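You operate a simulated robot arm through the tools that you are given. There is no shell and no other tool. Be economical: measure what you need, move in short steps, check, and stop when the job is done.

Carry out the task below with a simulated two-armed robot. There is one attempt and no reset: what you move stays moved.

JOB
Tilt the ramp until the steel block slides, then lay it flat and tighten it.
Fine: block on the middle of the ramp first; slacken the red knob to tilt; leave the block on the ramp and the wood block in the ramp tray.

It is judged by the outcome, as a careful person would: the job done as asked, and still so three seconds after it is handed in. It fails if anything else is knocked over, pushed out of place, dropped, spilled or broken.

ROBOT AND FRAMES
Two 7-joint arms with fingered hands on one trunk, on a base that drives. Base frame: it is fixed to the floor where the robot stands at the start and does not move with it; the origin is under the middle of the robot, x ahead of it, y to its left, z up; the surface under the hand at the start is at about z = 850. Units: mm, degrees, N and s.
The left shoulder is at the start at [42, 163, 1061], the right one opposite. Places, roughly: middle of the ramp [600, -200, 900]; ramp [600, -200, 900]; red ramp knob [500, 100, 900]. Payload 4 kg a hand.
The TCP of each hand is the grasp point between the finger pads, 36 mm short of the fingertips. In the tool frame z runs along the fingers and y along their closing line. The gripper opens to 124 mm. The gripper's body begins 42 mm behind the TCP. The gripper is a hand of 4 fingers: y runs from the thumb to the fingers, the wrist lies at [-15, -99, -189] in the tool frame.
Orientation is that of the tool frame in the base frame, as a unit quaternion [x, y, z, w]. With the fingers straight down and the wrist toward the robot, the tool's x, y and z point along [0, 1, 0], [1, 0, 0] and [0, 0, -1] of the base frame.

CONTROLS
- The arms move only by the tool arm_command. It takes "left_commands", "right_commands" or both (then of equal length, played together; a hand with none holds still); each is one flat list of numbers, 6 for each row, row after row: the shift along the tool's x, y, z in units of 50 mm (1.0 is 50 mm), then the turn, a rotation vector about the tool's x, y, z in units of 6 degrees (1.0 is 6 degrees). In form: [tx, ty, tz, wx, wy, wz, tx, ty, tz, wx, wy, wz, ...]. A call has 1 to 10 rows; each row shifts and turns the commanded pose from where the row before left it, along the tool's axes as they then stand. A call with a number of a shift or a turn outside -1 to 1 is refused whole. Rows are played at 5 a second. More than 50 mm and 8.6 degrees between two rows, and nothing of the call is played. A pose out of reach is approached as far as the arm can. The call stops where the force on the tool passes 90 N (or 10 N more than at its start, if that is more) or the arm is blocked; 0.2 s more then pass. In this call time passes only in rows, and 0.2 s behind the last. The reply holds the time, the measured pose of the TCP, the force on the tool along the base axes, the opening and the grip force, in the units named above and with some noise, with the torque about the TCP (base axes, N m) and any sound that the robot's microphone picked up.
- Cameras (640 x 400 px; columns grow to the right, rows downward): "scene" is now at [152.5, -24.4, 1319.6]; the picture's right is [-0.24, -0.97, 0.04], its down [-0.27, 0.03, -0.96] and it looks along [0.93, -0.24, -0.27] (base axes); focal length 214 px, centre (320, 200). "left" rides on the left gripper at [-75, -86, -123] in its tool frame; the picture's right is [-0.70, -0.34, 0.63], its down [0.64, -0.68, 0.35] and it looks along [0.32, 0.65, 0.69] (tool axes); focal length 275 px, centre (320, 200). "right" rides on the right gripper at [75, -86, -123] in its tool frame; the picture's right is [-0.70, 0.34, -0.63], its down [-0.64, -0.68, 0.35] and it looks along [-0.32, 0.65, 0.69] (tool axes); focal length 275 px, centre (320, 200). There is no depth. A picture from a camera that has moved, and an enlarged one, comes with that camera's place and axes in the base frame and with its lens.
- grab_frame(camera): a new picture of that camera. It takes no simulated time.
- raise_lower(by): slides the trunk up (or, below 0, down) by that many mm; the arms and the scene camera ride with it, the base frame stays. It gives what a move gives, with no picture.
- drive_base(legs): drives the robot by 1 to 6 legs, each [ahead, left, turn to the left] in mm, mm and degrees, along the robot's own axes; the way and the turn of a leg run together, so that a leg with both is an arc; at most 1500 mm and 180 degrees a leg. The arms and the cameras ride along, it lands a little off, and it stops where it bumps. It gives what a move gives.
- curl_fingers(index, middle, ring, thumb_bend, thumb_turn, hand): sets how far each is bent, from 0 (flat) to 1 (curled in); at 0.3 the hand is open as for a grip, at 0.7 the pads meet at the TCP. One left out holds its place. A second passes; each finger stops where it meets its share of the squeeze, and holds until it gets a number again. It is the only way to open and close the hand. It gives what a move gives, with no picture; readings hold the bend of each and the force on the fingers (four entries, about 0 where the hand has none), thumb and palm. thumb_turn goes from beside the hand (0) to across from the fingers (1), as for a grip.
- aim_head(pan, tilt): turns the head with the scene camera to pan (to the left, within 86 degrees either way) and tilt (down, from -29 to 69), counted from straight ahead of the robot. It gives what a move gives.
- close_up(camera, box): a new picture of the part [left, top, right, bottom] of that camera's present view, enlarged. It takes no simulated time.
- finish_job(): hands the job in; it is judged then, once.

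Work in short steps. Places have to be worked out from the pictures, the camera data and where the tool is seen: move nearer, look again, correct. Check each grasp and each placing, and mend what went wrong. You have 120 turns and 100 pictures in all, those below and enlarged ones among them. Open the grippers and draw the arms clear of the work before you hand the job in, unless the task says otherwise; then end with one line.

The tools are called after ">>>" by a JSON object that holds its "op" and its "data". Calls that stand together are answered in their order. arm_command: Moves the arms, as the interface text tells. Its arguments: {"type":"object","properties":{"left_commands":{"type":"array","items":{"type":"number"}},"right_commands":{"type":"array","items":{"type":"number"}}},"required":[]} The other tools are called the same way: raise_lower (by) slides the trunk up or down; curl_fingers (index, middle, ring, thumb_bend, thumb_turn, hand) moves the fingers one by one; drive_base (legs) drives the base; aim_head (pan, tilt) turns the head that bears the scene camera; grab_frame (camera) takes a picture; close_up (camera, box) takes an enlarged picture of a part of a camera's view; finish_job () hands the job in.

At the start:

```text
time_s: 0.0
left_position: [898.8, 93.5, 1444.2]
left_tool_rot: [0.707, 0.707, 0.0, -0.001]
left_force: [0.5, -0.4, 0.1]
left_ft_torque: [0.02, -0.03, -0.01]
left_finger_gap: 123.6
left_gripper_force: 0.0
left_shape: jaw
left_bend: [0.3, 0.3, 0.3, 0.3, 0.98]
left_finger forces: [0.1, 0.1, 0.0, 0.0, 0.0, 0.0]
right_position: [575.8, -608.4, 1329.2]
right_tool_rot: [0.707, 0.707, 0.0, 0.0]
right_force: [-0.1, -0.1, -0.5]
right_ft_torque: [-0.02, -0.01, 0.01]
right_finger_gap: 123.4
right_gripper_force: 0.1
right_shape: jaw
right_bend: [0.3, 0.3, 0.3, 0.3, 0.98]
right_finger forces: [0.1, 0.0, 0.0, 0.0, 0.0, 0.1]
trunk travel left (down, up): [-225.0, 253.0]
robot x, y, heading: [-1.6, -1.7, -0.2]
head pan, tilt: [-14.3, 7.0]
```

scene: 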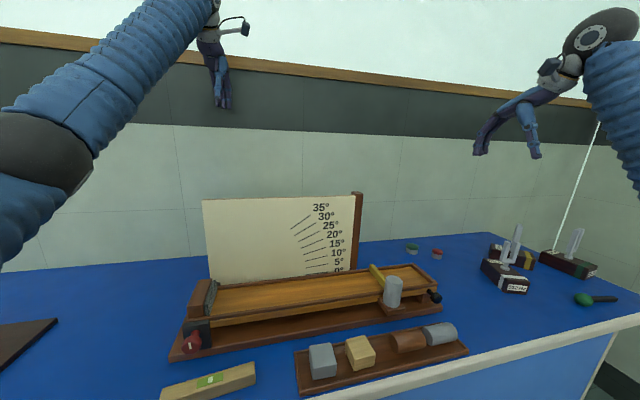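
right: 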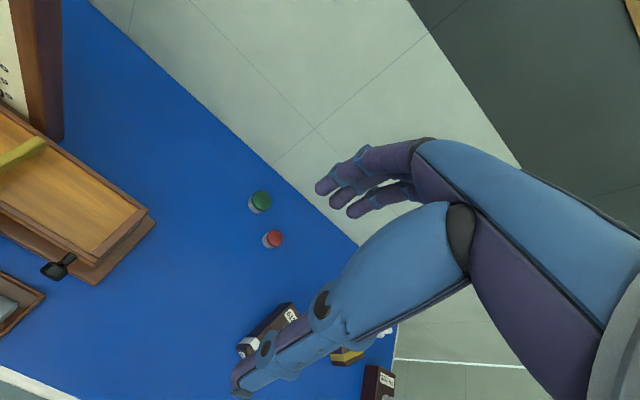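
left: 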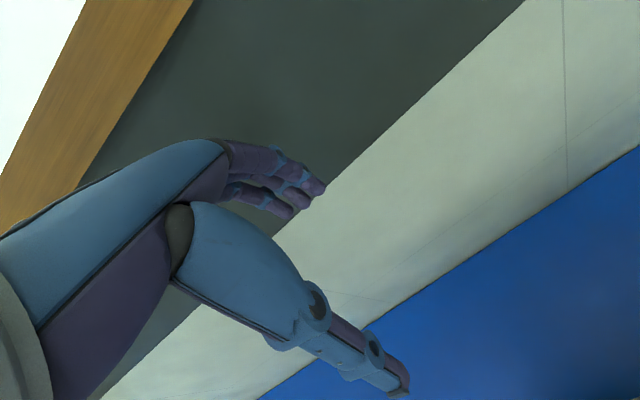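

The scene shows a ramp with a red knob at its left (hinge) end, a tray in front with four blocks and a protractor board behind. I look closer at it.

>>> {"op": "close_up", "data": {"camera": "scene", "box": [150, 240, 310, 400]}}

>>> {"op": "close_up", "data": {"camera": "scene", "box": [290, 230, 480, 390]}}

>>> {"op": "aim_head", "data": {"pan": -10, "tilt": 40}}

>>> {"op": "grab_frame", "data": {"camera": "scene"}}

```text
2.50 times, centred on (230, 320) of scene
camera zoom: at [152.5, -24.4, 1319.6], right [-0.24, -0.97, 0.04], down [-0.27, 0.03, -0.96], along [0.93, -0.24, -0.27], focal length 536 px, centre (545, -100)
```

zoom: 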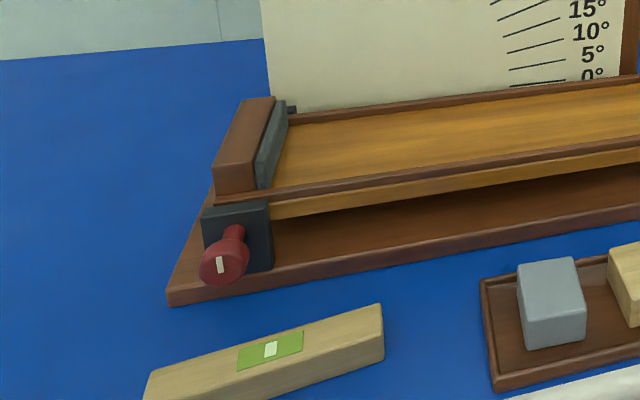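

```text
2.50 times, centred on (385, 310) of scene
camera zoom: at [152.5, -24.4, 1319.6], right [-0.24, -0.97, 0.04], down [-0.27, 0.03, -0.96], along [0.93, -0.24, -0.27], focal length 536 px, centre (158, -75)
```

zoom: 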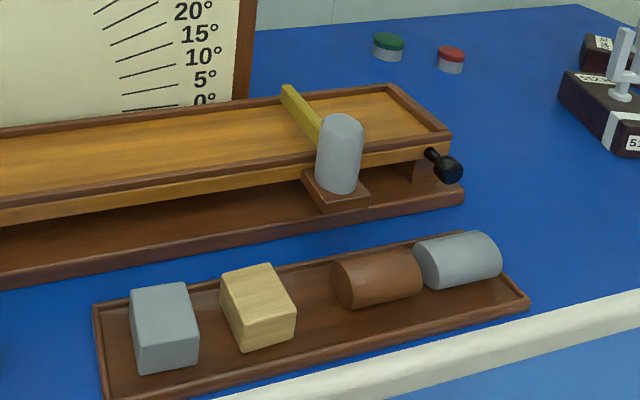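

```text
time_s: 1.0
left_position: [897.5, 93.2, 1442.6]
left_tool_rot: [0.707, 0.707, 0.0, 0.0]
left_force: [-0.3, 0.2, 0.1]
left_ft_torque: [-0.01, 0.02, 0.01]
left_finger_gap: 123.7
left_gripper_force: 0.0
left_shape: jaw
left_bend: [0.3, 0.3, 0.3, 0.3, 0.98]
left_finger forces: [0.0, 0.0, 0.0, 0.0, 0.1, 0.0]
right_position: [576.3, -609.9, 1330.1]
right_tool_rot: [0.707, 0.707, 0.0, -0.001]
right_force: [-0.2, -0.6, -0.7]
right_ft_torque: [0.02, 0.04, 0.01]
right_finger_gap: 123.7
right_gripper_force: 0.1
right_shape: jaw
right_bend: [0.3, 0.3, 0.3, 0.3, 0.98]
right_finger forces: [0.0, 0.1, 0.0, 0.0, 0.0, 0.0]
trunk travel left (down, up): [-225.0, 253.0]
robot x, y, heading: [1.9, 0.8, -0.1]
head pan, tilt: [-10.0, 40.0]
```

```text
94 pictures are left
camera scene: at [138.7, -16.5, 1268.7], right [-0.17, -0.98, 0.03], down [-0.74, 0.11, -0.66], along [0.65, -0.13, -0.75], focal length 214 px, centre (320, 200)
```

scene: 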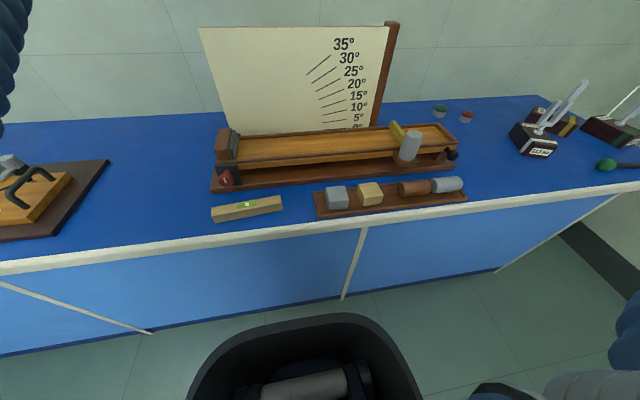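

I close in on details of the ramp's ends from this new viewpoint.

>>> {"op": "close_up", "data": {"camera": "scene", "box": [370, 105, 480, 205]}}

>>> {"op": "close_up", "data": {"camera": "scene", "box": [195, 110, 355, 230]}}

>>> {"op": "close_up", "data": {"camera": "right", "box": [0, 60, 200, 360]}}

```text
4.00 times, centred on (425, 155) of scene
camera zoom: at [138.7, -16.5, 1268.7], right [-0.17, -0.98, 0.03], down [-0.74, 0.11, -0.66], along [0.65, -0.13, -0.75], focal length 858 px, centre (-100, 380)
```

zoom: 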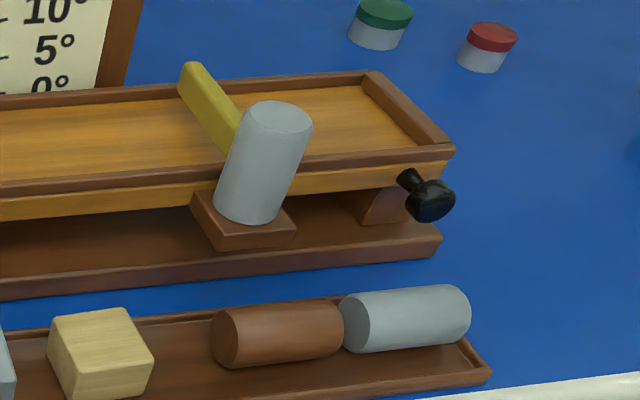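

```text
3.33 times, centred on (275, 170) of scene
camera zoom: at [138.7, -16.5, 1268.7], right [-0.17, -0.98, 0.03], down [-0.74, 0.11, -0.66], along [0.65, -0.13, -0.75], focal length 715 px, centre (470, 300)
```

zoom: 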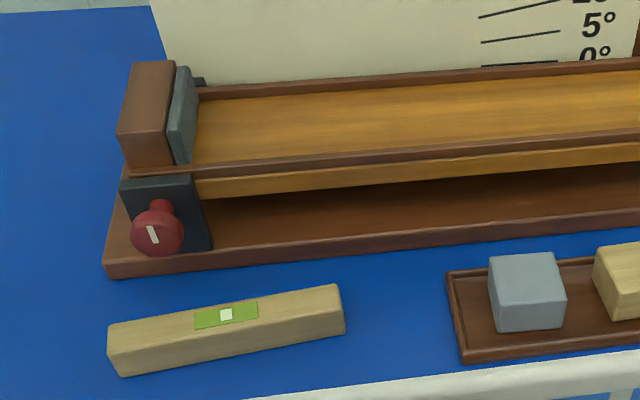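

```text
1.33 times, centred on (100, 210) of right
camera zoom: at [490.5, -534.5, 1452.1], right [0.34, -0.7, 0.63], down [-0.68, -0.64, -0.35], along [0.65, -0.32, -0.69], focal length 367 px, centre (613, 187)
```

zoom: 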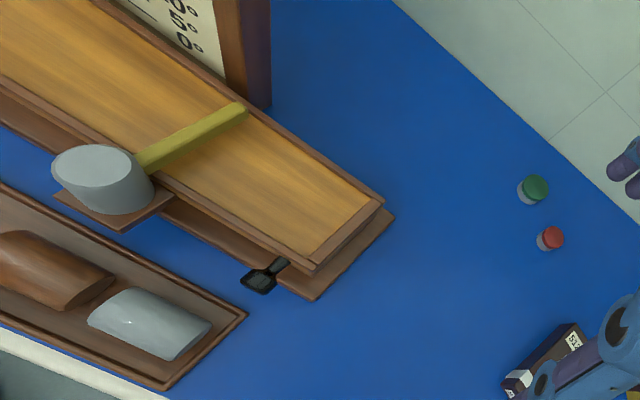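

The block, ramp and knob seem close to the robot's inner reach, and there is an unclear cylinder with a yellow bar over the ramp. I back the base off 100 mm and bring the right hand's camera nearer for a look.

>>> {"op": "drive_base", "data": {"legs": [[-100, 0, 0]]}}

>>> {"op": "arm_command", "data": {"right_commands": [0.54, 0, 0.711, 0, 0, 0, 0.54, 0, 0.711, 0, 0, 0, 0.54, 0, 0.711, 0, 0, 0, 0.54, 0, 0.711, 0, 0, 0, 0.54, 0, 0.711, 0, 0, 0, 0.54, 0, 0.711, 0, 0, 0, 0.54, 0, 0.711, 0, 0, 0]}}

>>> {"op": "grab_frame", "data": {"camera": "right"}}

```text
time_s: 2.1
left_position: [796.7, 92.3, 1444.0]
left_tool_rot: [0.707, 0.708, 0.0, 0.0]
left_force: [-0.7, -0.5, -0.2]
left_ft_torque: [0.01, -0.02, -0.02]
left_finger_gap: 123.5
left_gripper_force: 0.1
left_shape: jaw
left_bend: [0.3, 0.3, 0.3, 0.3, 0.98]
left_finger forces: [0.1, 0.0, 0.1, 0.0, 0.0, 0.1]
right_position: [473.2, -610.7, 1330.7]
right_tool_rot: [0.707, 0.707, 0.0, 0.001]
right_force: [-0.2, 0.3, -0.8]
right_ft_torque: [-0.03, -0.05, -0.02]
right_finger_gap: 123.7
right_gripper_force: 0.0
right_shape: jaw
right_bend: [0.3, 0.3, 0.3, 0.3, 0.98]
right_finger forces: [0.0, 0.0, 0.1, 0.0, 0.1, 0.0]
trunk travel left (down, up): [-225.0, 253.0]
robot x, y, heading: [-100.8, 2.8, -0.2]
head pan, tilt: [-10.0, 40.0]
```

```text
time_s: 3.7
left_position: [799.4, 92.1, 1442.2]
left_tool_rot: [0.707, 0.707, 0.0, -0.001]
left_force: [0.1, 0.6, 1.4]
left_ft_torque: [0.04, 0.03, 0.03]
left_finger_gap: 123.8
left_gripper_force: 0.0
left_shape: jaw
left_bend: [0.3, 0.3, 0.3, 0.3, 0.98]
left_finger forces: [0.0, 0.1, 0.0, 0.0, 0.0, 0.0]
right_position: [474.5, -420.7, 1080.3]
right_tool_rot: [0.707, 0.707, -0.001, 0.001]
right_force: [0.0, 0.9, 0.2]
right_ft_torque: [0.01, 0.0, 0.0]
right_finger_gap: 123.7
right_gripper_force: 0.1
right_shape: jaw
right_bend: [0.3, 0.3, 0.3, 0.3, 0.98]
right_finger forces: [0.0, 0.1, 0.0, 0.1, 0.1, 0.0]
trunk travel left (down, up): [-225.0, 253.0]
robot x, y, heading: [-97.4, -1.6, 0.4]
head pan, tilt: [-10.0, 40.0]
```

```text
90 pictures are left
camera right: at [390.1, -345.8, 1203.1], right [0.34, -0.7, 0.63], down [-0.68, -0.64, -0.35], along [0.65, -0.32, -0.69], focal length 275 px, centre (320, 200)
```

right: 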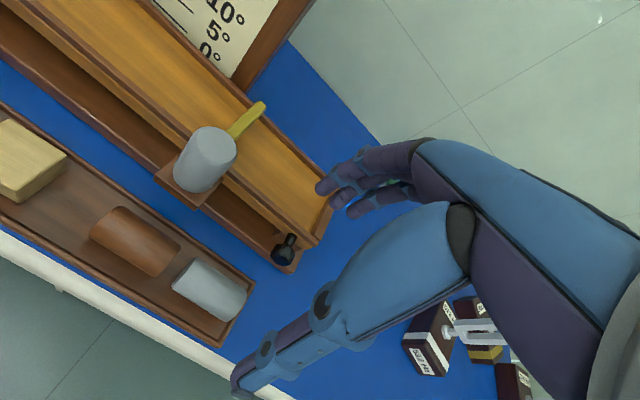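

I zoom on the cylinder and yellow bar.

>>> {"op": "close_up", "data": {"camera": "right", "box": [140, 80, 340, 280]}}

>>> {"op": "grab_frame", "data": {"camera": "scene"}}

>>> {"op": "close_up", "data": {"camera": "scene", "box": [370, 90, 490, 180]}}

```text
2.00 times, centred on (240, 180) of right
camera zoom: at [390.1, -345.8, 1203.1], right [0.34, -0.7, 0.63], down [-0.68, -0.64, -0.35], along [0.65, -0.32, -0.69], focal length 551 px, centre (480, 240)
```

zoom: 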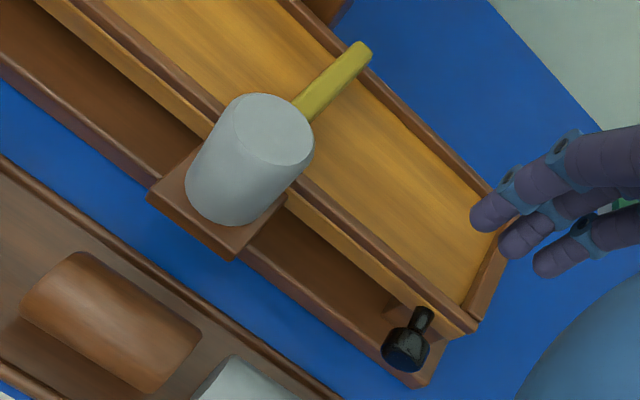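

```text
88 pictures are left
camera scene: at [38.6, -16.5, 1268.6], right [-0.17, -0.98, 0.03], down [-0.74, 0.11, -0.66], along [0.65, -0.13, -0.75], focal length 214 px, centre (320, 200)
```

scene: 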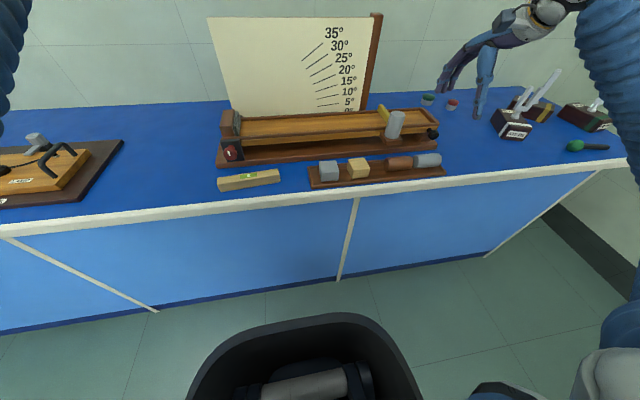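

```text
4.44 times, centred on (430, 135) of scene
camera zoom: at [38.6, -16.5, 1268.6], right [-0.17, -0.98, 0.03], down [-0.74, 0.11, -0.66], along [0.65, -0.13, -0.75], focal length 953 px, centre (-169, 489)
```

zoom: 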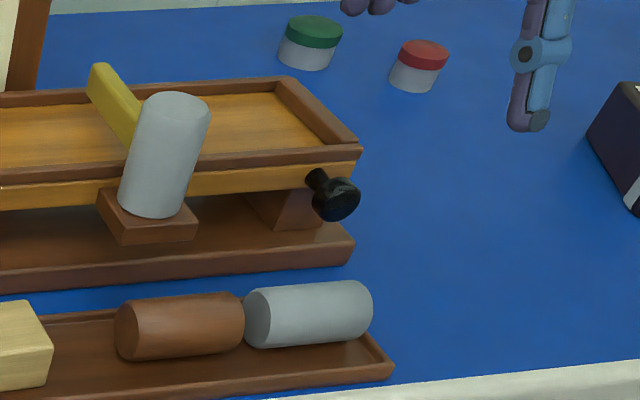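

The cylinder sits on a bracket off the ramp's side, with the yellow bar as a gate near its top end, so the middle stays free. I judge the steel block to be near [475, -125, 885]; I bring the right hand over it.

>>> {"op": "arm_command", "data": {"right_commands": [0.98, 0, 0, 0, 0, 0, 0.98, 0, 0, 0, 0, 0, 0.98, 0, 0, 0, 0, 0, 0.98, 0, 0, 0, 0, 0, 0.98, 0, 0, 0, 0, 0, 0.98, 0, 0, 0, 0, 0]}}

>>> {"op": "grab_frame", "data": {"camera": "right"}}

>>> {"op": "grab_frame", "data": {"camera": "scene"}}

```text
time_s: 5.1
left_position: [797.9, 93.4, 1441.9]
left_tool_rot: [0.707, 0.707, -0.001, 0.0]
left_force: [-0.3, 0.5, -0.6]
left_ft_torque: [0.0, 0.02, 0.0]
left_finger_gap: 123.8
left_gripper_force: 0.1
left_shape: jaw
left_bend: [0.3, 0.3, 0.3, 0.3, 0.98]
left_finger forces: [0.0, 0.0, 0.1, 0.1, 0.1, 0.0]
right_position: [474.0, -125.4, 1081.9]
right_tool_rot: [0.707, 0.707, -0.001, 0.001]
right_force: [-0.2, 0.2, 0.0]
right_ft_torque: [0.03, 0.04, 0.05]
right_finger_gap: 123.7
right_gripper_force: 0.1
right_shape: jaw
right_bend: [0.3, 0.3, 0.3, 0.3, 0.98]
right_finger forces: [0.0, 0.0, 0.1, 0.0, 0.0, 0.0]
trunk travel left (down, up): [-225.0, 253.0]
robot x, y, heading: [-100.6, 1.3, 0.1]
head pan, tilt: [-10.0, 40.0]
```

```text
86 pictures are left
camera right: at [389.2, -50.3, 1203.3], right [0.34, -0.7, 0.63], down [-0.68, -0.64, -0.34], along [0.65, -0.32, -0.69], focal length 275 px, centre (320, 200)
```

right: 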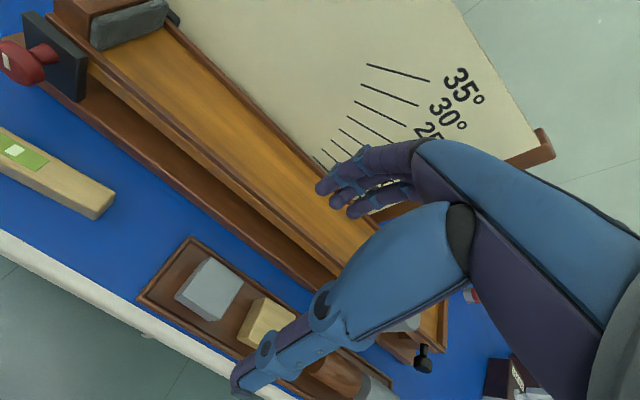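

```text
85 pictures are left
camera scene: at [38.5, -15.2, 1268.7], right [-0.17, -0.98, 0.03], down [-0.74, 0.11, -0.66], along [0.65, -0.13, -0.75], focal length 214 px, centre (320, 200)
```

scene: 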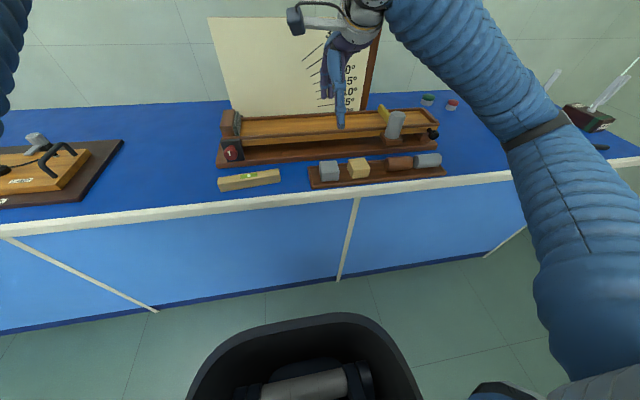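

I zoom on the block in both views to fix its position.

>>> {"op": "close_up", "data": {"camera": "right", "box": [140, 225, 300, 345]}}

>>> {"op": "close_up", "data": {"camera": "scene", "box": [300, 140, 400, 200]}}

```text
3.33 times, centred on (220, 285) of right
camera zoom: at [389.2, -50.3, 1203.3], right [0.34, -0.7, 0.63], down [-0.68, -0.64, -0.34], along [0.65, -0.32, -0.69], focal length 918 px, centre (653, -83)
```

zoom: 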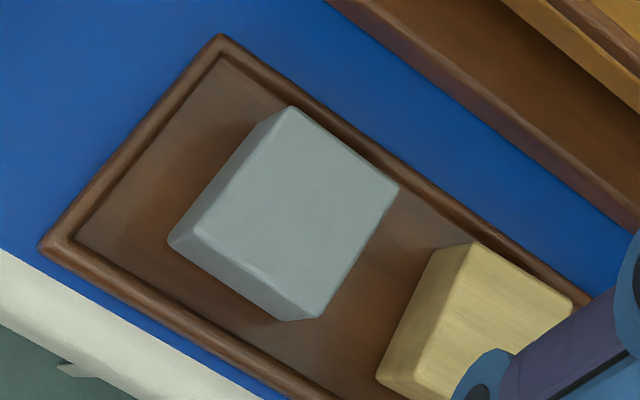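

```text
6.40 times, centred on (350, 170) of scene
camera zoom: at [38.5, -15.2, 1268.7], right [-0.17, -0.98, 0.03], down [-0.74, 0.11, -0.66], along [0.65, -0.13, -0.75], focal length 1373 px, centre (128, 392)
```

zoom: 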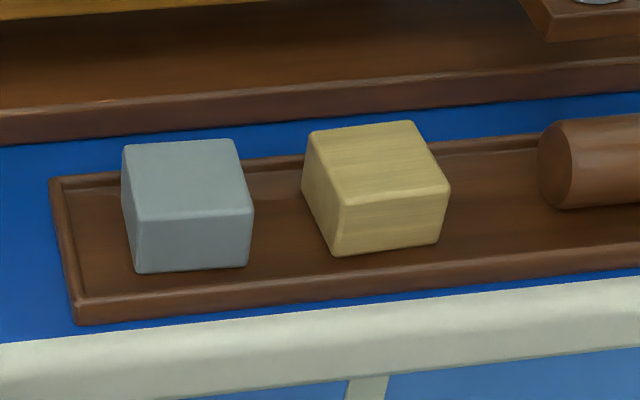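

Block: top z≈893, about 47 mm square, centre [480, -127], square to the axes. I preclose the hand to about 75 mm and come down to z≈950.

>>> {"op": "curl_fingers", "data": {"hand": "right", "index": 0.45, "middle": 0.45, "ring": 0.45, "thumb_bend": 0.45}}

>>> {"op": "arm_command", "data": {"right_commands": [-0.01, 0.04, 0.88, 0, 0, 0, -0.01, 0.04, 0.88, 0, 0, 0, -0.01, 0.04, 0.88, 0, 0, 0]}}

>>> {"op": "grab_frame", "data": {"camera": "right"}}

>>> {"op": "close_up", "data": {"camera": "scene", "box": [290, 100, 410, 200]}}

```text
time_s: 6.1
left_position: [798.6, 94.0, 1444.0]
left_tool_rot: [0.708, 0.707, 0.0, 0.0]
left_force: [0.0, 0.0, -0.1]
left_ft_torque: [0.0, 0.04, 0.03]
left_finger_gap: 123.7
left_gripper_force: 0.0
left_shape: jaw
left_bend: [0.3, 0.3, 0.3, 0.3, 0.98]
left_finger forces: [0.0, 0.0, 0.0, 0.0, 0.0, 0.0]
right_position: [473.4, -125.9, 1080.6]
right_tool_rot: [0.707, 0.707, -0.001, -0.001]
right_force: [0.4, 0.4, 0.3]
right_ft_torque: [-0.02, -0.03, 0.03]
right_finger_gap: 77.9
right_gripper_force: 0.0
right_shape: fingers
right_bend: [0.45, 0.45, 0.45, 0.45, 0.98]
right_finger forces: [0.0, 0.0, 0.0, 0.0, 0.0, 0.0]
trunk travel left (down, up): [-225.0, 253.0]
robot x, y, heading: [-99.1, -0.8, -0.1]
head pan, tilt: [-10.0, 40.0]
```

```text
time_s: 6.9
left_position: [798.8, 93.0, 1441.7]
left_tool_rot: [0.707, 0.707, 0.0, 0.0]
left_force: [-0.3, -0.8, -0.5]
left_ft_torque: [0.02, -0.01, 0.02]
left_finger_gap: 123.6
left_gripper_force: 0.2
left_shape: jaw
left_bend: [0.3, 0.3, 0.3, 0.3, 0.98]
left_finger forces: [0.0, 0.0, 0.0, 0.0, 0.0, 0.0]
right_position: [480.2, -127.8, 947.5]
right_tool_rot: [0.707, 0.708, 0.0, 0.0]
right_force: [-0.2, -0.4, 0.4]
right_ft_torque: [0.02, -0.01, -0.02]
right_finger_gap: 77.7
right_gripper_force: 0.1
right_shape: fingers
right_bend: [0.45, 0.45, 0.45, 0.45, 0.98]
right_finger forces: [0.1, 0.0, 0.0, 0.1, 0.1, 0.0]
trunk travel left (down, up): [-225.0, 253.0]
robot x, y, heading: [-104.1, 2.0, 0.1]
head pan, tilt: [-10.0, 40.0]
```

```text
82 pictures are left
camera right: at [395.9, -53.1, 1070.5], right [0.34, -0.7, 0.63], down [-0.68, -0.64, -0.35], along [0.65, -0.32, -0.69], focal length 275 px, centre (320, 200)
```

right: 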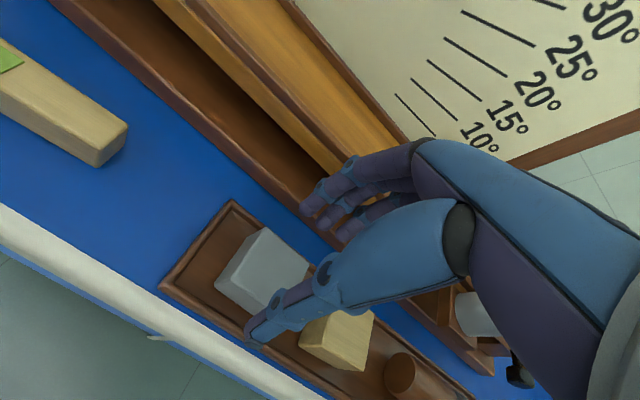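

```text
4.00 times, centred on (350, 150) of scene
camera zoom: at [39.0, -16.9, 1268.5], right [-0.17, -0.98, 0.03], down [-0.74, 0.11, -0.66], along [0.65, -0.13, -0.75], focal length 858 px, centre (200, 400)
```

zoom: 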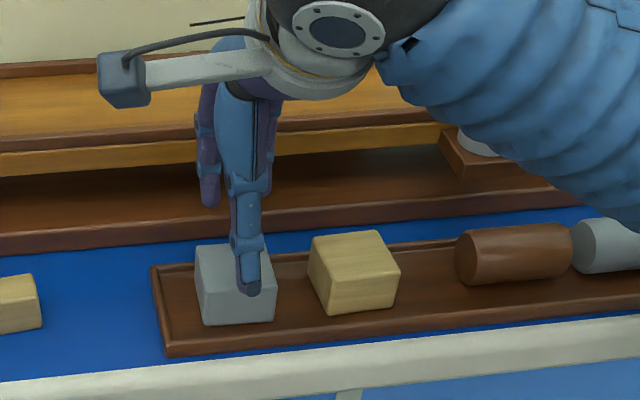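

The hand is centred on the block with fingers straddling it. I descend 32 mm and look at clearance to the ramp.

>>> {"op": "arm_command", "data": {"right_commands": [0, 0, 0.32, 0, 0, 0, 0, 0, 0.32, 0, 0, 0]}}

>>> {"op": "grab_frame", "data": {"camera": "right"}}

```text
time_s: 7.5
left_position: [798.9, 92.5, 1443.4]
left_tool_rot: [0.707, 0.707, 0.0, 0.0]
left_force: [0.8, 0.2, 0.6]
left_ft_torque: [0.0, 0.02, -0.03]
left_finger_gap: 123.8
left_gripper_force: 0.0
left_shape: jaw
left_bend: [0.3, 0.3, 0.3, 0.3, 0.98]
left_finger forces: [0.1, 0.0, 0.0, 0.0, 0.0, 0.0]
right_position: [481.2, -126.9, 917.1]
right_tool_rot: [0.707, 0.707, -0.001, 0.0]
right_force: [-1.1, -0.5, 0.0]
right_ft_torque: [-0.02, 0.02, 0.0]
right_finger_gap: 77.6
right_gripper_force: 0.1
right_shape: fingers
right_bend: [0.45, 0.45, 0.45, 0.45, 0.98]
right_finger forces: [0.1, 0.0, 0.1, 0.1, 0.0, 0.0]
trunk travel left (down, up): [-225.0, 253.0]
robot x, y, heading: [-100.5, 1.8, 0.2]
head pan, tilt: [-10.0, 40.0]
```

```text
80 pictures are left
camera right: at [396.1, -52.9, 1039.4], right [0.34, -0.7, 0.63], down [-0.68, -0.64, -0.35], along [0.65, -0.32, -0.69], focal length 275 px, centre (320, 200)
```

right: 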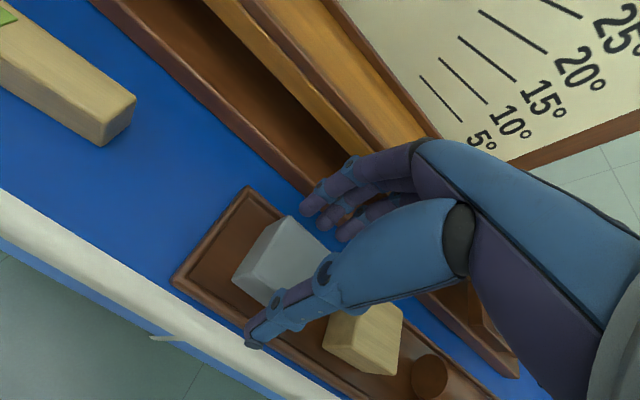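

Still free. I go down 15 mm more and close the fingers.

>>> {"op": "arm_command", "data": {"right_commands": [0, 0, 0.3, 0, 0, 0]}}

>>> {"op": "curl_fingers", "data": {"hand": "right", "index": 0.7, "middle": 0.7, "ring": 0.7, "thumb_bend": 0.7}}

>>> {"op": "close_up", "data": {"camera": "right", "box": [160, 160, 440, 400]}}

```text
time_s: 7.9
left_position: [798.5, 93.8, 1442.8]
left_tool_rot: [0.707, 0.708, -0.001, -0.001]
left_force: [-0.1, -0.2, 0.4]
left_ft_torque: [0.01, 0.0, 0.01]
left_finger_gap: 123.9
left_gripper_force: 0.1
left_shape: jaw
left_bend: [0.3, 0.3, 0.3, 0.3, 0.98]
left_finger forces: [0.0, 0.0, 0.0, 0.0, 0.0, 0.0]
right_position: [481.2, -127.9, 902.3]
right_tool_rot: [0.708, 0.707, 0.0, 0.0]
right_force: [-0.2, 0.0, 1.9]
right_ft_torque: [0.0, -0.05, 0.0]
right_finger_gap: 78.2
right_gripper_force: 0.4
right_shape: fingers
right_bend: [0.45, 0.45, 0.45, 0.45, 0.97]
right_finger forces: [0.7, 0.4, 0.0, 0.0, 1.0, 0.0]
trunk travel left (down, up): [-225.0, 253.0]
robot x, y, heading: [-99.6, 1.7, -0.2]
head pan, tilt: [-10.0, 40.0]
```

```text
time_s: 8.9
left_position: [796.5, 93.5, 1445.1]
left_tool_rot: [0.707, 0.707, 0.0, 0.0]
left_force: [0.3, 0.1, -0.9]
left_ft_torque: [-0.01, 0.0, 0.03]
left_finger_gap: 123.6
left_gripper_force: 0.0
left_shape: jaw
left_bend: [0.3, 0.3, 0.3, 0.3, 0.98]
left_finger forces: [0.1, 0.0, 0.0, 0.0, 0.0, 0.0]
right_position: [480.5, -128.4, 904.9]
right_tool_rot: [0.707, 0.707, 0.001, 0.001]
right_force: [8.9, -6.3, 33.4]
right_ft_torque: [-0.22, -1.68, 0.01]
right_finger_gap: 60.7
right_gripper_force: 37.4
right_shape: fingers
right_bend: [0.49, 0.48, 0.55, 0.58, 0.96]
right_finger forces: [17.4, 23.7, 10.4, 0.0, 23.1, 0.0]
trunk travel left (down, up): [-225.0, 253.0]
robot x, y, heading: [-100.7, 1.1, -0.4]
head pan, tilt: [-10.0, 40.0]
```

```text
1.67 times, centred on (300, 280) of right
camera zoom: at [395.0, -53.4, 1026.4], right [0.33, -0.7, 0.63], down [-0.68, -0.64, -0.35], along [0.65, -0.32, -0.69], focal length 459 px, centre (353, 67)
```

zoom: 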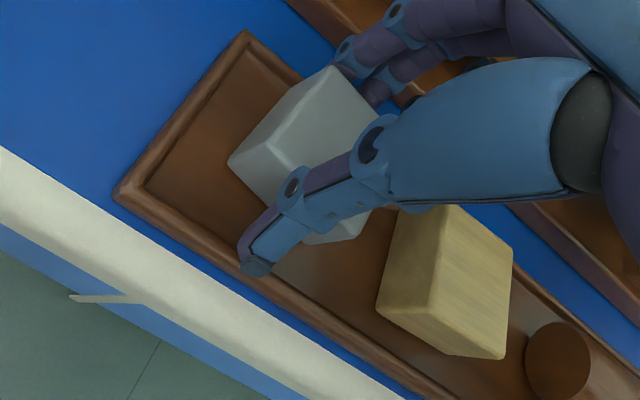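

The fingers pressed on the tray wall as they curled (33 N up, gap 61). I reopen, rise, and look before trying higher.

>>> {"op": "curl_fingers", "data": {"hand": "right", "index": 0.45, "middle": 0.45, "ring": 0.45, "thumb_bend": 0.45}}

>>> {"op": "arm_command", "data": {"right_commands": [0, 0, -0.3, 0, 0, 0]}}

>>> {"op": "close_up", "data": {"camera": "right", "box": [160, 160, 440, 400]}}

>>> {"op": "close_up", "data": {"camera": "scene", "box": [290, 100, 410, 200]}}

```text
time_s: 9.9
left_position: [796.3, 94.8, 1443.9]
left_tool_rot: [0.708, 0.707, 0.0, 0.0]
left_force: [-0.1, 0.2, 0.0]
left_ft_torque: [0.0, 0.0, 0.01]
left_finger_gap: 123.5
left_gripper_force: 0.0
left_shape: jaw
left_bend: [0.3, 0.3, 0.3, 0.3, 0.98]
left_finger forces: [0.0, 0.0, 0.0, 0.0, 0.2, 0.0]
right_position: [479.8, -126.9, 903.7]
right_tool_rot: [0.707, 0.707, 0.001, 0.0]
right_force: [5.9, 5.9, 28.5]
right_ft_torque: [0.34, 0.02, 0.04]
right_finger_gap: 64.5
right_gripper_force: 14.9
right_shape: fingers
right_bend: [0.47, 0.45, 0.45, 0.47, 0.97]
right_finger forces: [10.6, 0.7, 0.0, 0.0, 18.0, 0.0]
trunk travel left (down, up): [-225.0, 253.0]
robot x, y, heading: [-98.7, -3.6, -0.1]
head pan, tilt: [-10.0, 40.0]
```

```text
time_s: 10.3
left_position: [797.4, 92.7, 1441.3]
left_tool_rot: [0.707, 0.707, -0.001, 0.0]
left_force: [0.8, 0.5, -0.4]
left_ft_torque: [0.0, -0.01, -0.01]
left_finger_gap: 124.0
left_gripper_force: 0.0
left_shape: jaw
left_bend: [0.3, 0.3, 0.3, 0.3, 0.98]
left_finger forces: [0.0, 0.0, 0.0, 0.1, 0.0, 0.0]
right_position: [479.4, -128.8, 914.3]
right_tool_rot: [0.707, 0.707, -0.002, 0.0]
right_force: [0.4, -0.1, -1.6]
right_ft_torque: [0.01, -0.01, -0.01]
right_finger_gap: 77.1
right_gripper_force: 0.0
right_shape: fingers
right_bend: [0.45, 0.45, 0.45, 0.45, 0.97]
right_finger forces: [0.1, 0.1, 0.0, 0.0, 0.1, 0.0]
trunk travel left (down, up): [-225.0, 253.0]
robot x, y, heading: [-102.8, -1.0, 0.1]
head pan, tilt: [-10.0, 40.0]
```

```text
1.67 times, centred on (300, 280) of right
camera zoom: at [396.0, -53.3, 1037.7], right [0.34, -0.7, 0.63], down [-0.68, -0.65, -0.34], along [0.65, -0.32, -0.69], focal length 459 px, centre (353, 67)
```

zoom: 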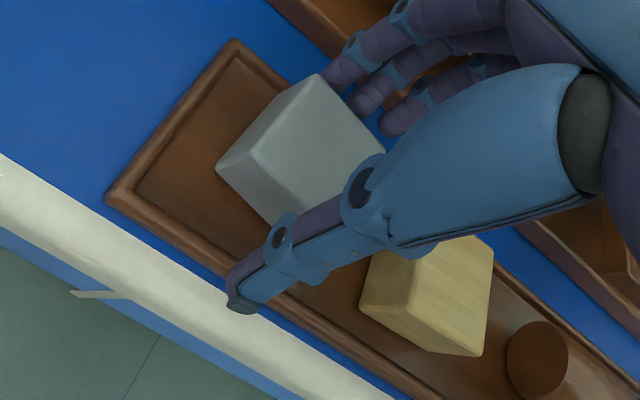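

```text
4.00 times, centred on (350, 150) of scene
camera zoom: at [38.7, -16.3, 1268.2], right [-0.17, -0.98, 0.03], down [-0.74, 0.11, -0.66], along [0.65, -0.13, -0.75], focal length 858 px, centre (200, 400)
```

zoom: 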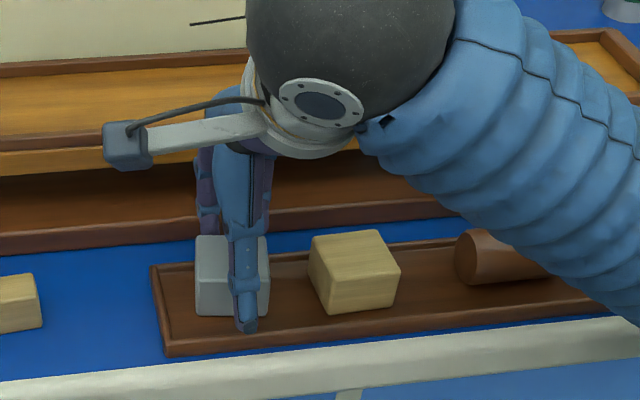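

The block shifted about 6 mm back, nothing else moved. I recentre on [486, -125], at z≈909 so the tips stay above the tray wall, and close again.

>>> {"op": "arm_command", "data": {"right_commands": [0.07, 0.13, 0.1, 0, 0, 0]}}

>>> {"op": "curl_fingers", "data": {"hand": "right", "index": 0.65, "middle": 0.65, "ring": 0.65, "thumb_bend": 0.65}}

>>> {"op": "close_up", "data": {"camera": "right", "box": [160, 160, 440, 400]}}

```text
time_s: 10.7
left_position: [797.7, 93.0, 1442.5]
left_tool_rot: [0.707, 0.707, 0.0, -0.001]
left_force: [-0.3, 0.3, 0.7]
left_ft_torque: [-0.01, -0.01, 0.01]
left_finger_gap: 123.8
left_gripper_force: 0.0
left_shape: jaw
left_bend: [0.3, 0.3, 0.3, 0.3, 0.98]
left_finger forces: [0.0, 0.1, 0.1, 0.0, 0.0, 0.0]
right_position: [488.2, -123.2, 910.2]
right_tool_rot: [0.707, 0.707, 0.0, 0.0]
right_force: [0.1, -0.3, 0.2]
right_ft_torque: [0.0, 0.02, 0.01]
right_finger_gap: 77.1
right_gripper_force: 0.1
right_shape: fingers
right_bend: [0.45, 0.45, 0.45, 0.45, 0.97]
right_finger forces: [0.0, 0.0, 0.0, 0.0, 0.1, 0.0]
trunk travel left (down, up): [-225.0, 253.0]
robot x, y, heading: [-99.4, -1.4, 0.0]
head pan, tilt: [-10.0, 40.0]
```

```text
time_s: 11.7
left_position: [797.6, 92.6, 1443.1]
left_tool_rot: [0.707, 0.707, 0.0, 0.0]
left_force: [0.0, -0.5, 0.2]
left_ft_torque: [0.01, 0.01, 0.01]
left_finger_gap: 123.8
left_gripper_force: 0.0
left_shape: jaw
left_bend: [0.3, 0.3, 0.3, 0.3, 0.98]
left_finger forces: [0.0, 0.0, 0.1, 0.0, 0.0, 0.1]
right_position: [488.5, -123.5, 911.8]
right_tool_rot: [0.707, 0.707, 0.0, 0.0]
right_force: [0.9, 0.1, 3.7]
right_ft_torque: [-0.01, -0.13, 0.03]
right_finger_gap: 53.7
right_gripper_force: 21.2
right_shape: fingers
right_bend: [0.55, 0.59, 0.61, 0.57, 0.95]
right_finger forces: [9.2, 8.0, 4.7, 0.0, 21.0, 0.0]
trunk travel left (down, up): [-225.0, 253.0]
robot x, y, heading: [-102.9, 2.9, 0.0]
head pan, tilt: [-10.0, 40.0]
```

```text
1.67 times, centred on (300, 280) of right
camera zoom: at [402.3, -49.4, 1034.6], right [0.34, -0.7, 0.63], down [-0.68, -0.64, -0.35], along [0.65, -0.32, -0.69], focal length 459 px, centre (353, 67)
```

zoom: 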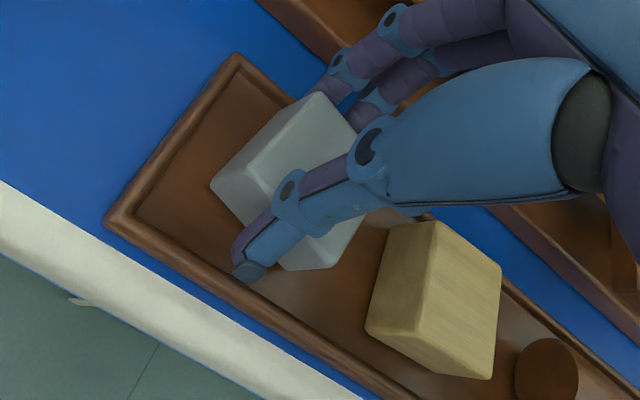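

It is gripped at 21 N (gap 54). I add a little squeeze and lift slightly as a test.

>>> {"op": "curl_fingers", "data": {"hand": "right", "index": 0.72, "middle": 0.75, "ring": 0.75, "thumb_bend": 0.75}}

>>> {"op": "arm_command", "data": {"right_commands": [0, 0, -0.3, 0, 0, 0, 0, 0, -0.3, 0, 0, 0]}}

>>> {"op": "close_up", "data": {"camera": "right", "box": [160, 160, 440, 400]}}

>>> {"op": "close_up", "data": {"camera": "scene", "box": [290, 100, 410, 200]}}

```text
time_s: 12.7
left_position: [798.0, 93.7, 1443.7]
left_tool_rot: [0.707, 0.707, 0.0, 0.0]
left_force: [0.3, 0.4, -0.2]
left_ft_torque: [-0.02, -0.01, 0.02]
left_finger_gap: 123.9
left_gripper_force: 0.1
left_shape: jaw
left_bend: [0.3, 0.3, 0.3, 0.3, 0.98]
left_finger forces: [0.1, 0.0, 0.0, 0.1, 0.0, 0.0]
right_position: [487.3, -124.4, 911.6]
right_tool_rot: [0.707, 0.707, 0.0, 0.0]
right_force: [0.4, -0.3, 2.7]
right_ft_torque: [0.05, -0.08, -0.04]
right_finger_gap: 54.0
right_gripper_force: 25.5
right_shape: fingers
right_bend: [0.56, 0.59, 0.63, 0.56, 0.94]
right_finger forces: [10.5, 8.3, 7.7, 0.0, 25.3, 0.0]
trunk travel left (down, up): [-225.0, 253.0]
robot x, y, heading: [-102.0, 0.0, -0.1]
head pan, tilt: [-10.0, 40.0]
```

```text
time_s: 13.3
left_position: [797.8, 94.3, 1443.4]
left_tool_rot: [0.706, 0.708, 0.0, 0.001]
left_force: [0.3, -0.3, 0.1]
left_ft_torque: [0.01, -0.01, -0.01]
left_finger_gap: 123.7
left_gripper_force: 0.0
left_shape: jaw
left_bend: [0.3, 0.3, 0.3, 0.3, 0.98]
left_finger forces: [0.0, 0.1, 0.1, 0.0, 0.1, 0.0]
right_position: [486.2, -124.7, 942.4]
right_tool_rot: [0.707, 0.707, -0.001, 0.0]
right_force: [0.3, 1.0, -1.8]
right_ft_torque: [-0.01, -0.04, 0.01]
right_finger_gap: 53.9
right_gripper_force: 24.6
right_shape: fingers
right_bend: [0.56, 0.59, 0.63, 0.56, 0.94]
right_finger forces: [9.9, 7.6, 7.4, 0.0, 24.4, 0.0]
trunk travel left (down, up): [-225.0, 253.0]
robot x, y, heading: [-99.3, -0.1, 0.2]
head pan, tilt: [-10.0, 40.0]
```

```text
1.67 times, centred on (300, 280) of right
camera zoom: at [401.7, -50.0, 1064.7], right [0.34, -0.7, 0.63], down [-0.68, -0.64, -0.35], along [0.65, -0.32, -0.69], focal length 459 px, centre (353, 67)
```

zoom: 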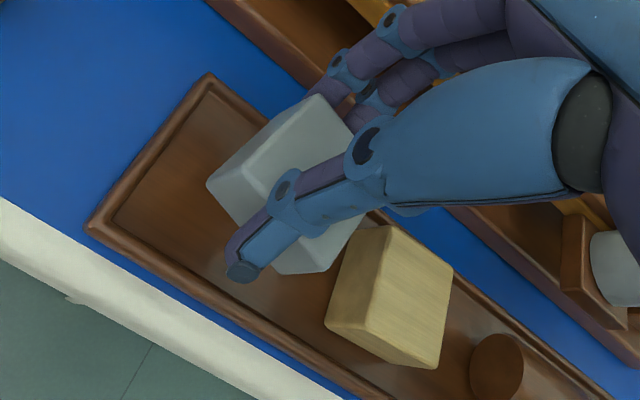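

```text
4.00 times, centred on (350, 150) of scene
camera zoom: at [38.0, -16.4, 1268.8], right [-0.17, -0.98, 0.03], down [-0.74, 0.11, -0.66], along [0.65, -0.13, -0.75], focal length 858 px, centre (200, 400)
```

zoom: 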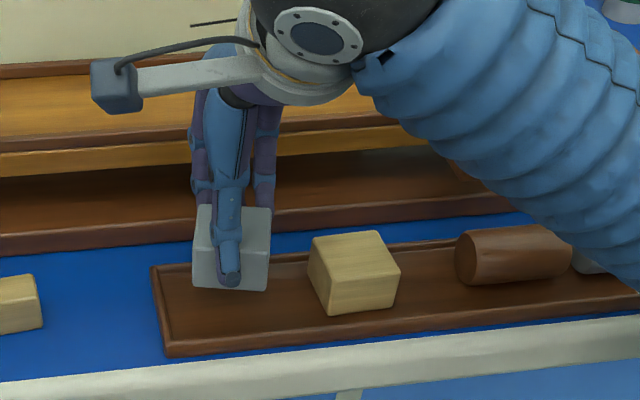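

Lifted securely. From the views I judge the ramp channel as x 598–692, y +103 to −490, wall top z≈931, board face x≈738; so the middle is about [643, -195]. I lift and carry the block above it.

>>> {"op": "arm_command", "data": {"right_commands": [0, 0, -0.8, 0, 0, 0, 0, 0, -0.8, 0, 0, 0, -0.35, 0.78, 0, 0, 0, 0, -0.35, 0.78, 0, 0, 0, 0, -0.35, 0.78, 0, 0, 0, 0, -0.35, 0.78, 0, 0, 0, 0]}}

>>> {"op": "grab_frame", "data": {"camera": "right"}}

>>> {"op": "close_up", "data": {"camera": "scene", "box": [270, 50, 430, 170]}}

```text
time_s: 14.7
left_position: [794.6, 93.8, 1445.5]
left_tool_rot: [0.707, 0.707, 0.001, 0.0]
left_force: [0.3, 0.3, 0.0]
left_ft_torque: [-0.01, 0.0, 0.01]
left_finger_gap: 123.6
left_gripper_force: 0.0
left_shape: jaw
left_bend: [0.3, 0.3, 0.3, 0.3, 0.98]
left_finger forces: [0.0, 0.0, 0.0, 0.0, 0.0, 0.1]
right_position: [640.9, -194.4, 1022.5]
right_tool_rot: [0.707, 0.707, -0.001, 0.0]
right_force: [-17.4, 3.6, -7.3]
right_ft_torque: [0.0, 0.14, 0.11]
right_finger_gap: 54.1
right_gripper_force: 36.5
right_shape: fingers
right_bend: [0.58, 0.63, 0.65, 0.55, 0.93]
right_finger forces: [7.9, 32.7, 5.4, 0.0, 27.6, 0.0]
trunk travel left (down, up): [-225.0, 253.0]
robot x, y, heading: [-100.2, 0.4, 0.0]
head pan, tilt: [-10.0, 40.0]
```

```text
73 pictures are left
camera right: at [555.7, -119.5, 1145.2], right [0.34, -0.7, 0.63], down [-0.68, -0.65, -0.34], along [0.65, -0.32, -0.69], focal length 275 px, centre (320, 200)
```

right: 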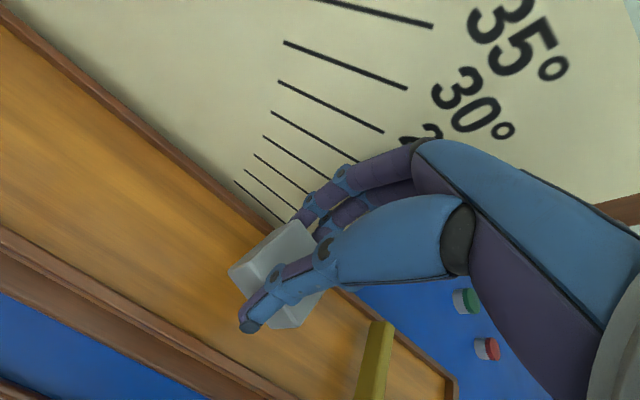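

```text
3.33 times, centred on (350, 110) of scene
camera zoom: at [35.5, -15.8, 1268.9], right [-0.17, -0.98, 0.03], down [-0.74, 0.11, -0.66], along [0.65, -0.13, -0.75], focal length 715 px, centre (220, 500)
```

zoom: 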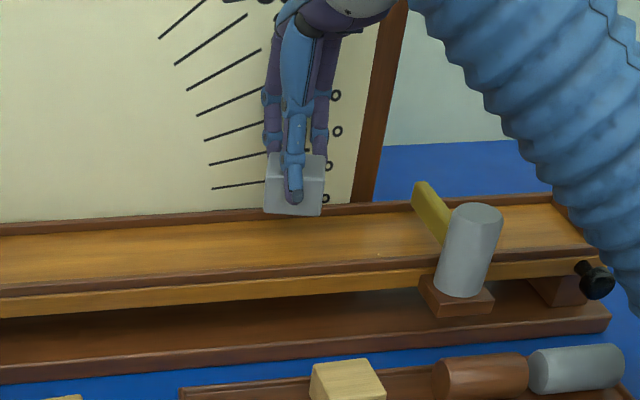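

The fingers touch the board (−17 N in x). I back off 35 mm and turn the hand so it closes along the ramp instead.

>>> {"op": "arm_command", "data": {"right_commands": [0, -0.7, 0, 0, 0, 0, 0, 0, 0, 0, 0, -1, 0, 0, 0, 0, 0, -1, 0, 0, 0, 0, 0, -1, 0, 0, 0, 0, 0, -1, 0, 0, 0, 0, 0, -1, 0, 0, 0, 0, 0, -1, 0, 0, 0, 0, 0, -1]}}

>>> {"op": "arm_command", "data": {"right_commands": [0, 0, 0, 0, 0, -1, 0, 0, 0, 0, 0, -1, 0, 0, 0, 0, 0, -1, 0, 0, 0, 0, 0, -1, 0, 0, 0, 0, 0, -1, 0, 0, 0, 0, 0, -1, 0, 0, 0, 0, 0, -1, 0, 0, 0, 0, 0, -1]}}

>>> {"op": "grab_frame", "data": {"camera": "scene"}}

>>> {"op": "grab_frame", "data": {"camera": "right"}}

```text
time_s: 16.5
left_position: [798.5, 93.3, 1442.3]
left_tool_rot: [0.707, 0.707, 0.0, -0.001]
left_force: [1.4, 0.2, -0.6]
left_ft_torque: [0.0, -0.06, -0.01]
left_finger_gap: 123.4
left_gripper_force: 0.0
left_shape: jaw
left_bend: [0.3, 0.3, 0.3, 0.3, 0.98]
left_finger forces: [0.0, 0.0, 0.0, 0.0, 0.0, 0.0]
right_position: [609.3, -194.6, 1021.8]
right_tool_rot: [0.406, 0.914, -0.001, 0.0]
right_force: [-0.8, -0.5, -2.1]
right_ft_torque: [-0.02, 0.0, 0.01]
right_finger_gap: 53.9
right_gripper_force: 23.6
right_shape: fingers
right_bend: [0.57, 0.61, 0.64, 0.56, 0.93]
right_finger forces: [9.9, 7.1, 7.2, 0.0, 23.0, 0.0]
trunk travel left (down, up): [-225.0, 253.0]
robot x, y, heading: [-103.0, -4.9, 0.1]
head pan, tilt: [-10.0, 40.0]
```

```text
time_s: 18.3
left_position: [798.9, 94.3, 1442.8]
left_tool_rot: [0.707, 0.707, -0.001, 0.0]
left_force: [0.3, 0.8, -0.5]
left_ft_torque: [0.01, 0.02, 0.01]
left_finger_gap: 123.7
left_gripper_force: 0.1
left_shape: jaw
left_bend: [0.3, 0.3, 0.3, 0.3, 0.98]
left_finger forces: [0.0, 0.1, 0.0, 0.0, 0.1, 0.0]
right_position: [609.5, -194.2, 1021.5]
right_tool_rot: [-0.001, 1.0, 0.0, 0.0]
right_force: [0.3, -0.2, -1.6]
right_ft_torque: [0.0, -0.03, 0.01]
right_finger_gap: 54.1
right_gripper_force: 23.4
right_shape: fingers
right_bend: [0.57, 0.61, 0.64, 0.56, 0.93]
right_finger forces: [9.8, 7.0, 7.1, 0.0, 22.9, 0.1]
trunk travel left (down, up): [-225.0, 253.0]
robot x, y, heading: [-100.1, -4.3, 0.0]
head pan, tilt: [-10.0, 40.0]
```

```text
71 pictures are left
camera scene: at [38.6, -16.3, 1268.6], right [-0.17, -0.98, 0.03], down [-0.74, 0.11, -0.66], along [0.65, -0.13, -0.75], focal length 214 px, centre (320, 200)
```

scene: 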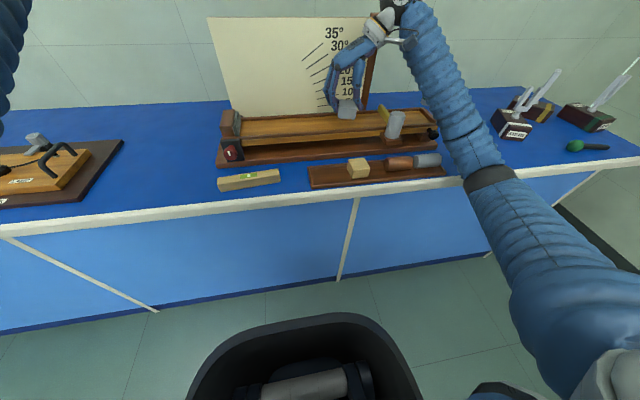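

```text
70 pictures are left
camera right: at [534.4, -280.7, 1144.7], right [0.7, 0.34, 0.63], down [0.65, -0.68, -0.35], along [0.31, 0.65, -0.69], focal length 275 px, centre (320, 200)
```

right: 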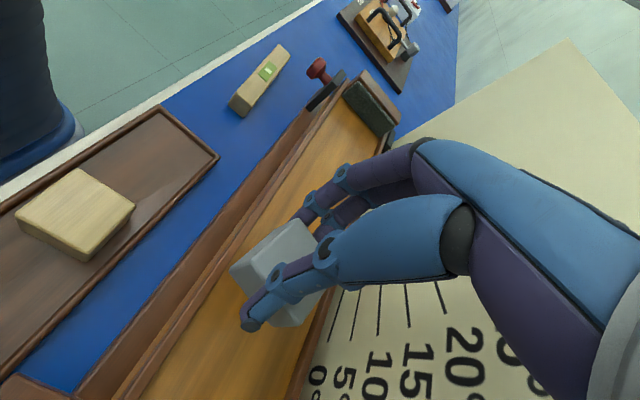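

Turned cleanly. I shift 35 mm toward the channel's middle and come down to about 30 mm above, then look.

>>> {"op": "arm_command", "data": {"right_commands": [-0.7, 0, 0, 0, 0, 0, 0, 0, 0.3, 0, 0, 0]}}

>>> {"op": "grab_frame", "data": {"camera": "right"}}

>>> {"op": "close_up", "data": {"camera": "scene", "box": [290, 70, 410, 160]}}

```text
time_s: 18.9
left_position: [792.6, 96.1, 1446.6]
left_tool_rot: [0.707, 0.707, 0.0, 0.001]
left_force: [-0.7, -0.2, -0.2]
left_ft_torque: [0.0, 0.0, -0.01]
left_finger_gap: 123.7
left_gripper_force: 0.1
left_shape: jaw
left_bend: [0.3, 0.3, 0.3, 0.3, 0.98]
left_finger forces: [0.1, 0.0, 0.1, 0.1, 0.0, 0.0]
right_position: [641.7, -193.1, 1012.0]
right_tool_rot: [0.001, 1.0, -0.001, 0.004]
right_force: [0.1, -0.9, -1.0]
right_ft_torque: [0.0, 0.0, 0.01]
right_finger_gap: 53.9
right_gripper_force: 23.0
right_shape: fingers
right_bend: [0.57, 0.61, 0.64, 0.56, 0.93]
right_finger forces: [9.6, 7.0, 7.1, 0.1, 22.7, 0.1]
trunk travel left (down, up): [-225.0, 253.0]
robot x, y, heading: [-98.5, 4.2, 0.1]
head pan, tilt: [-10.0, 40.0]
```

```text
69 pictures are left
camera right: at [565.4, -279.1, 1134.6], right [0.69, 0.34, 0.64], down [0.65, -0.68, -0.34], along [0.32, 0.65, -0.69], focal length 275 px, centre (320, 200)
```

right: 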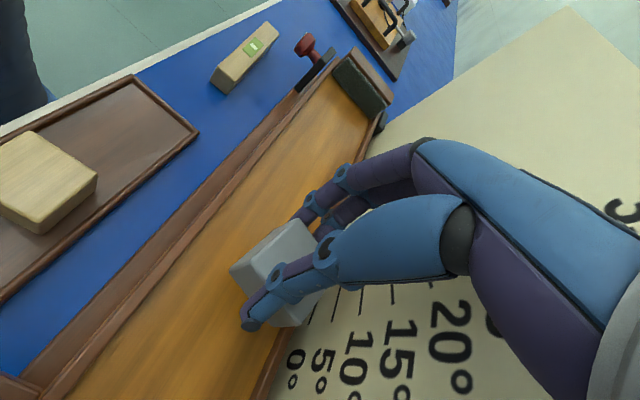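

```text
4.44 times, centred on (350, 115) of scene
camera zoom: at [33.8, -14.4, 1269.9], right [-0.17, -0.98, 0.03], down [-0.74, 0.11, -0.66], along [0.65, -0.13, -0.75], focal length 953 px, centre (187, 578)
```

zoom: 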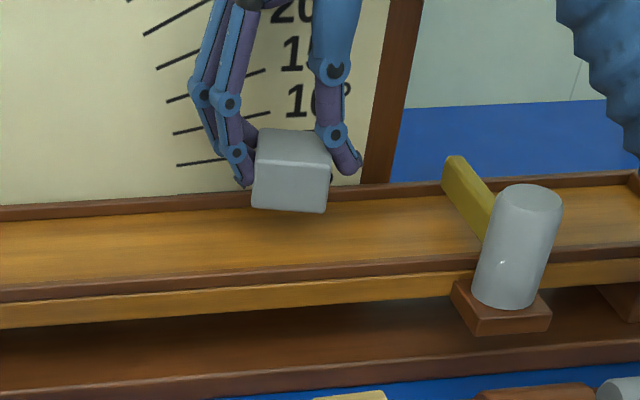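

Aligned with the channel. I lower toward contact in small steps.

>>> {"op": "arm_command", "data": {"right_commands": [0, 0, 0.2, 0, 0, 0, 0, 0, 0.2, 0, 0, 0]}}

>>> {"op": "close_up", "data": {"camera": "scene", "box": [290, 70, 410, 160]}}

```text
time_s: 19.5
left_position: [798.9, 93.6, 1442.7]
left_tool_rot: [0.707, 0.707, 0.0, -0.001]
left_force: [-0.2, 0.0, 0.9]
left_ft_torque: [-0.01, 0.01, 0.02]
left_finger_gap: 123.7
left_gripper_force: 0.1
left_shape: jaw
left_bend: [0.3, 0.3, 0.3, 0.3, 0.98]
left_finger forces: [0.0, 0.0, 0.0, 0.0, 0.1, 0.1]
right_position: [644.7, -192.8, 985.5]
right_tool_rot: [-0.001, 1.0, 0.0, 0.0]
right_force: [0.1, -0.4, -1.4]
right_ft_torque: [0.01, 0.01, 0.04]
right_finger_gap: 54.0
right_gripper_force: 23.2
right_shape: fingers
right_bend: [0.57, 0.61, 0.64, 0.56, 0.93]
right_finger forces: [9.6, 7.1, 7.2, 0.0, 22.6, 0.1]
trunk travel left (down, up): [-225.0, 253.0]
robot x, y, heading: [-102.0, -1.5, -0.0]
head pan, tilt: [-10.0, 40.0]
```

```text
4.44 times, centred on (350, 115) of scene
camera zoom: at [39.6, -16.4, 1268.1], right [-0.17, -0.98, 0.03], down [-0.74, 0.11, -0.66], along [0.65, -0.13, -0.75], focal length 953 px, centre (187, 578)
```

zoom: 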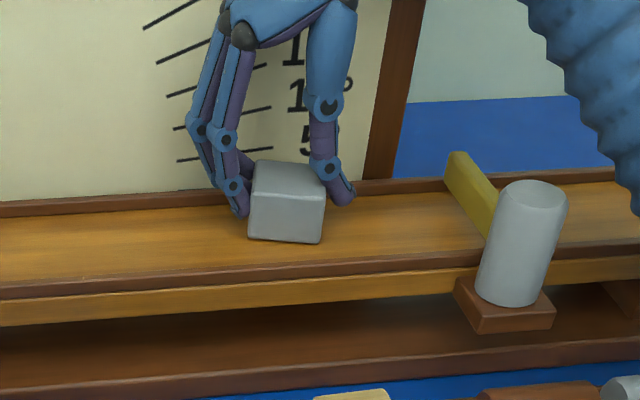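

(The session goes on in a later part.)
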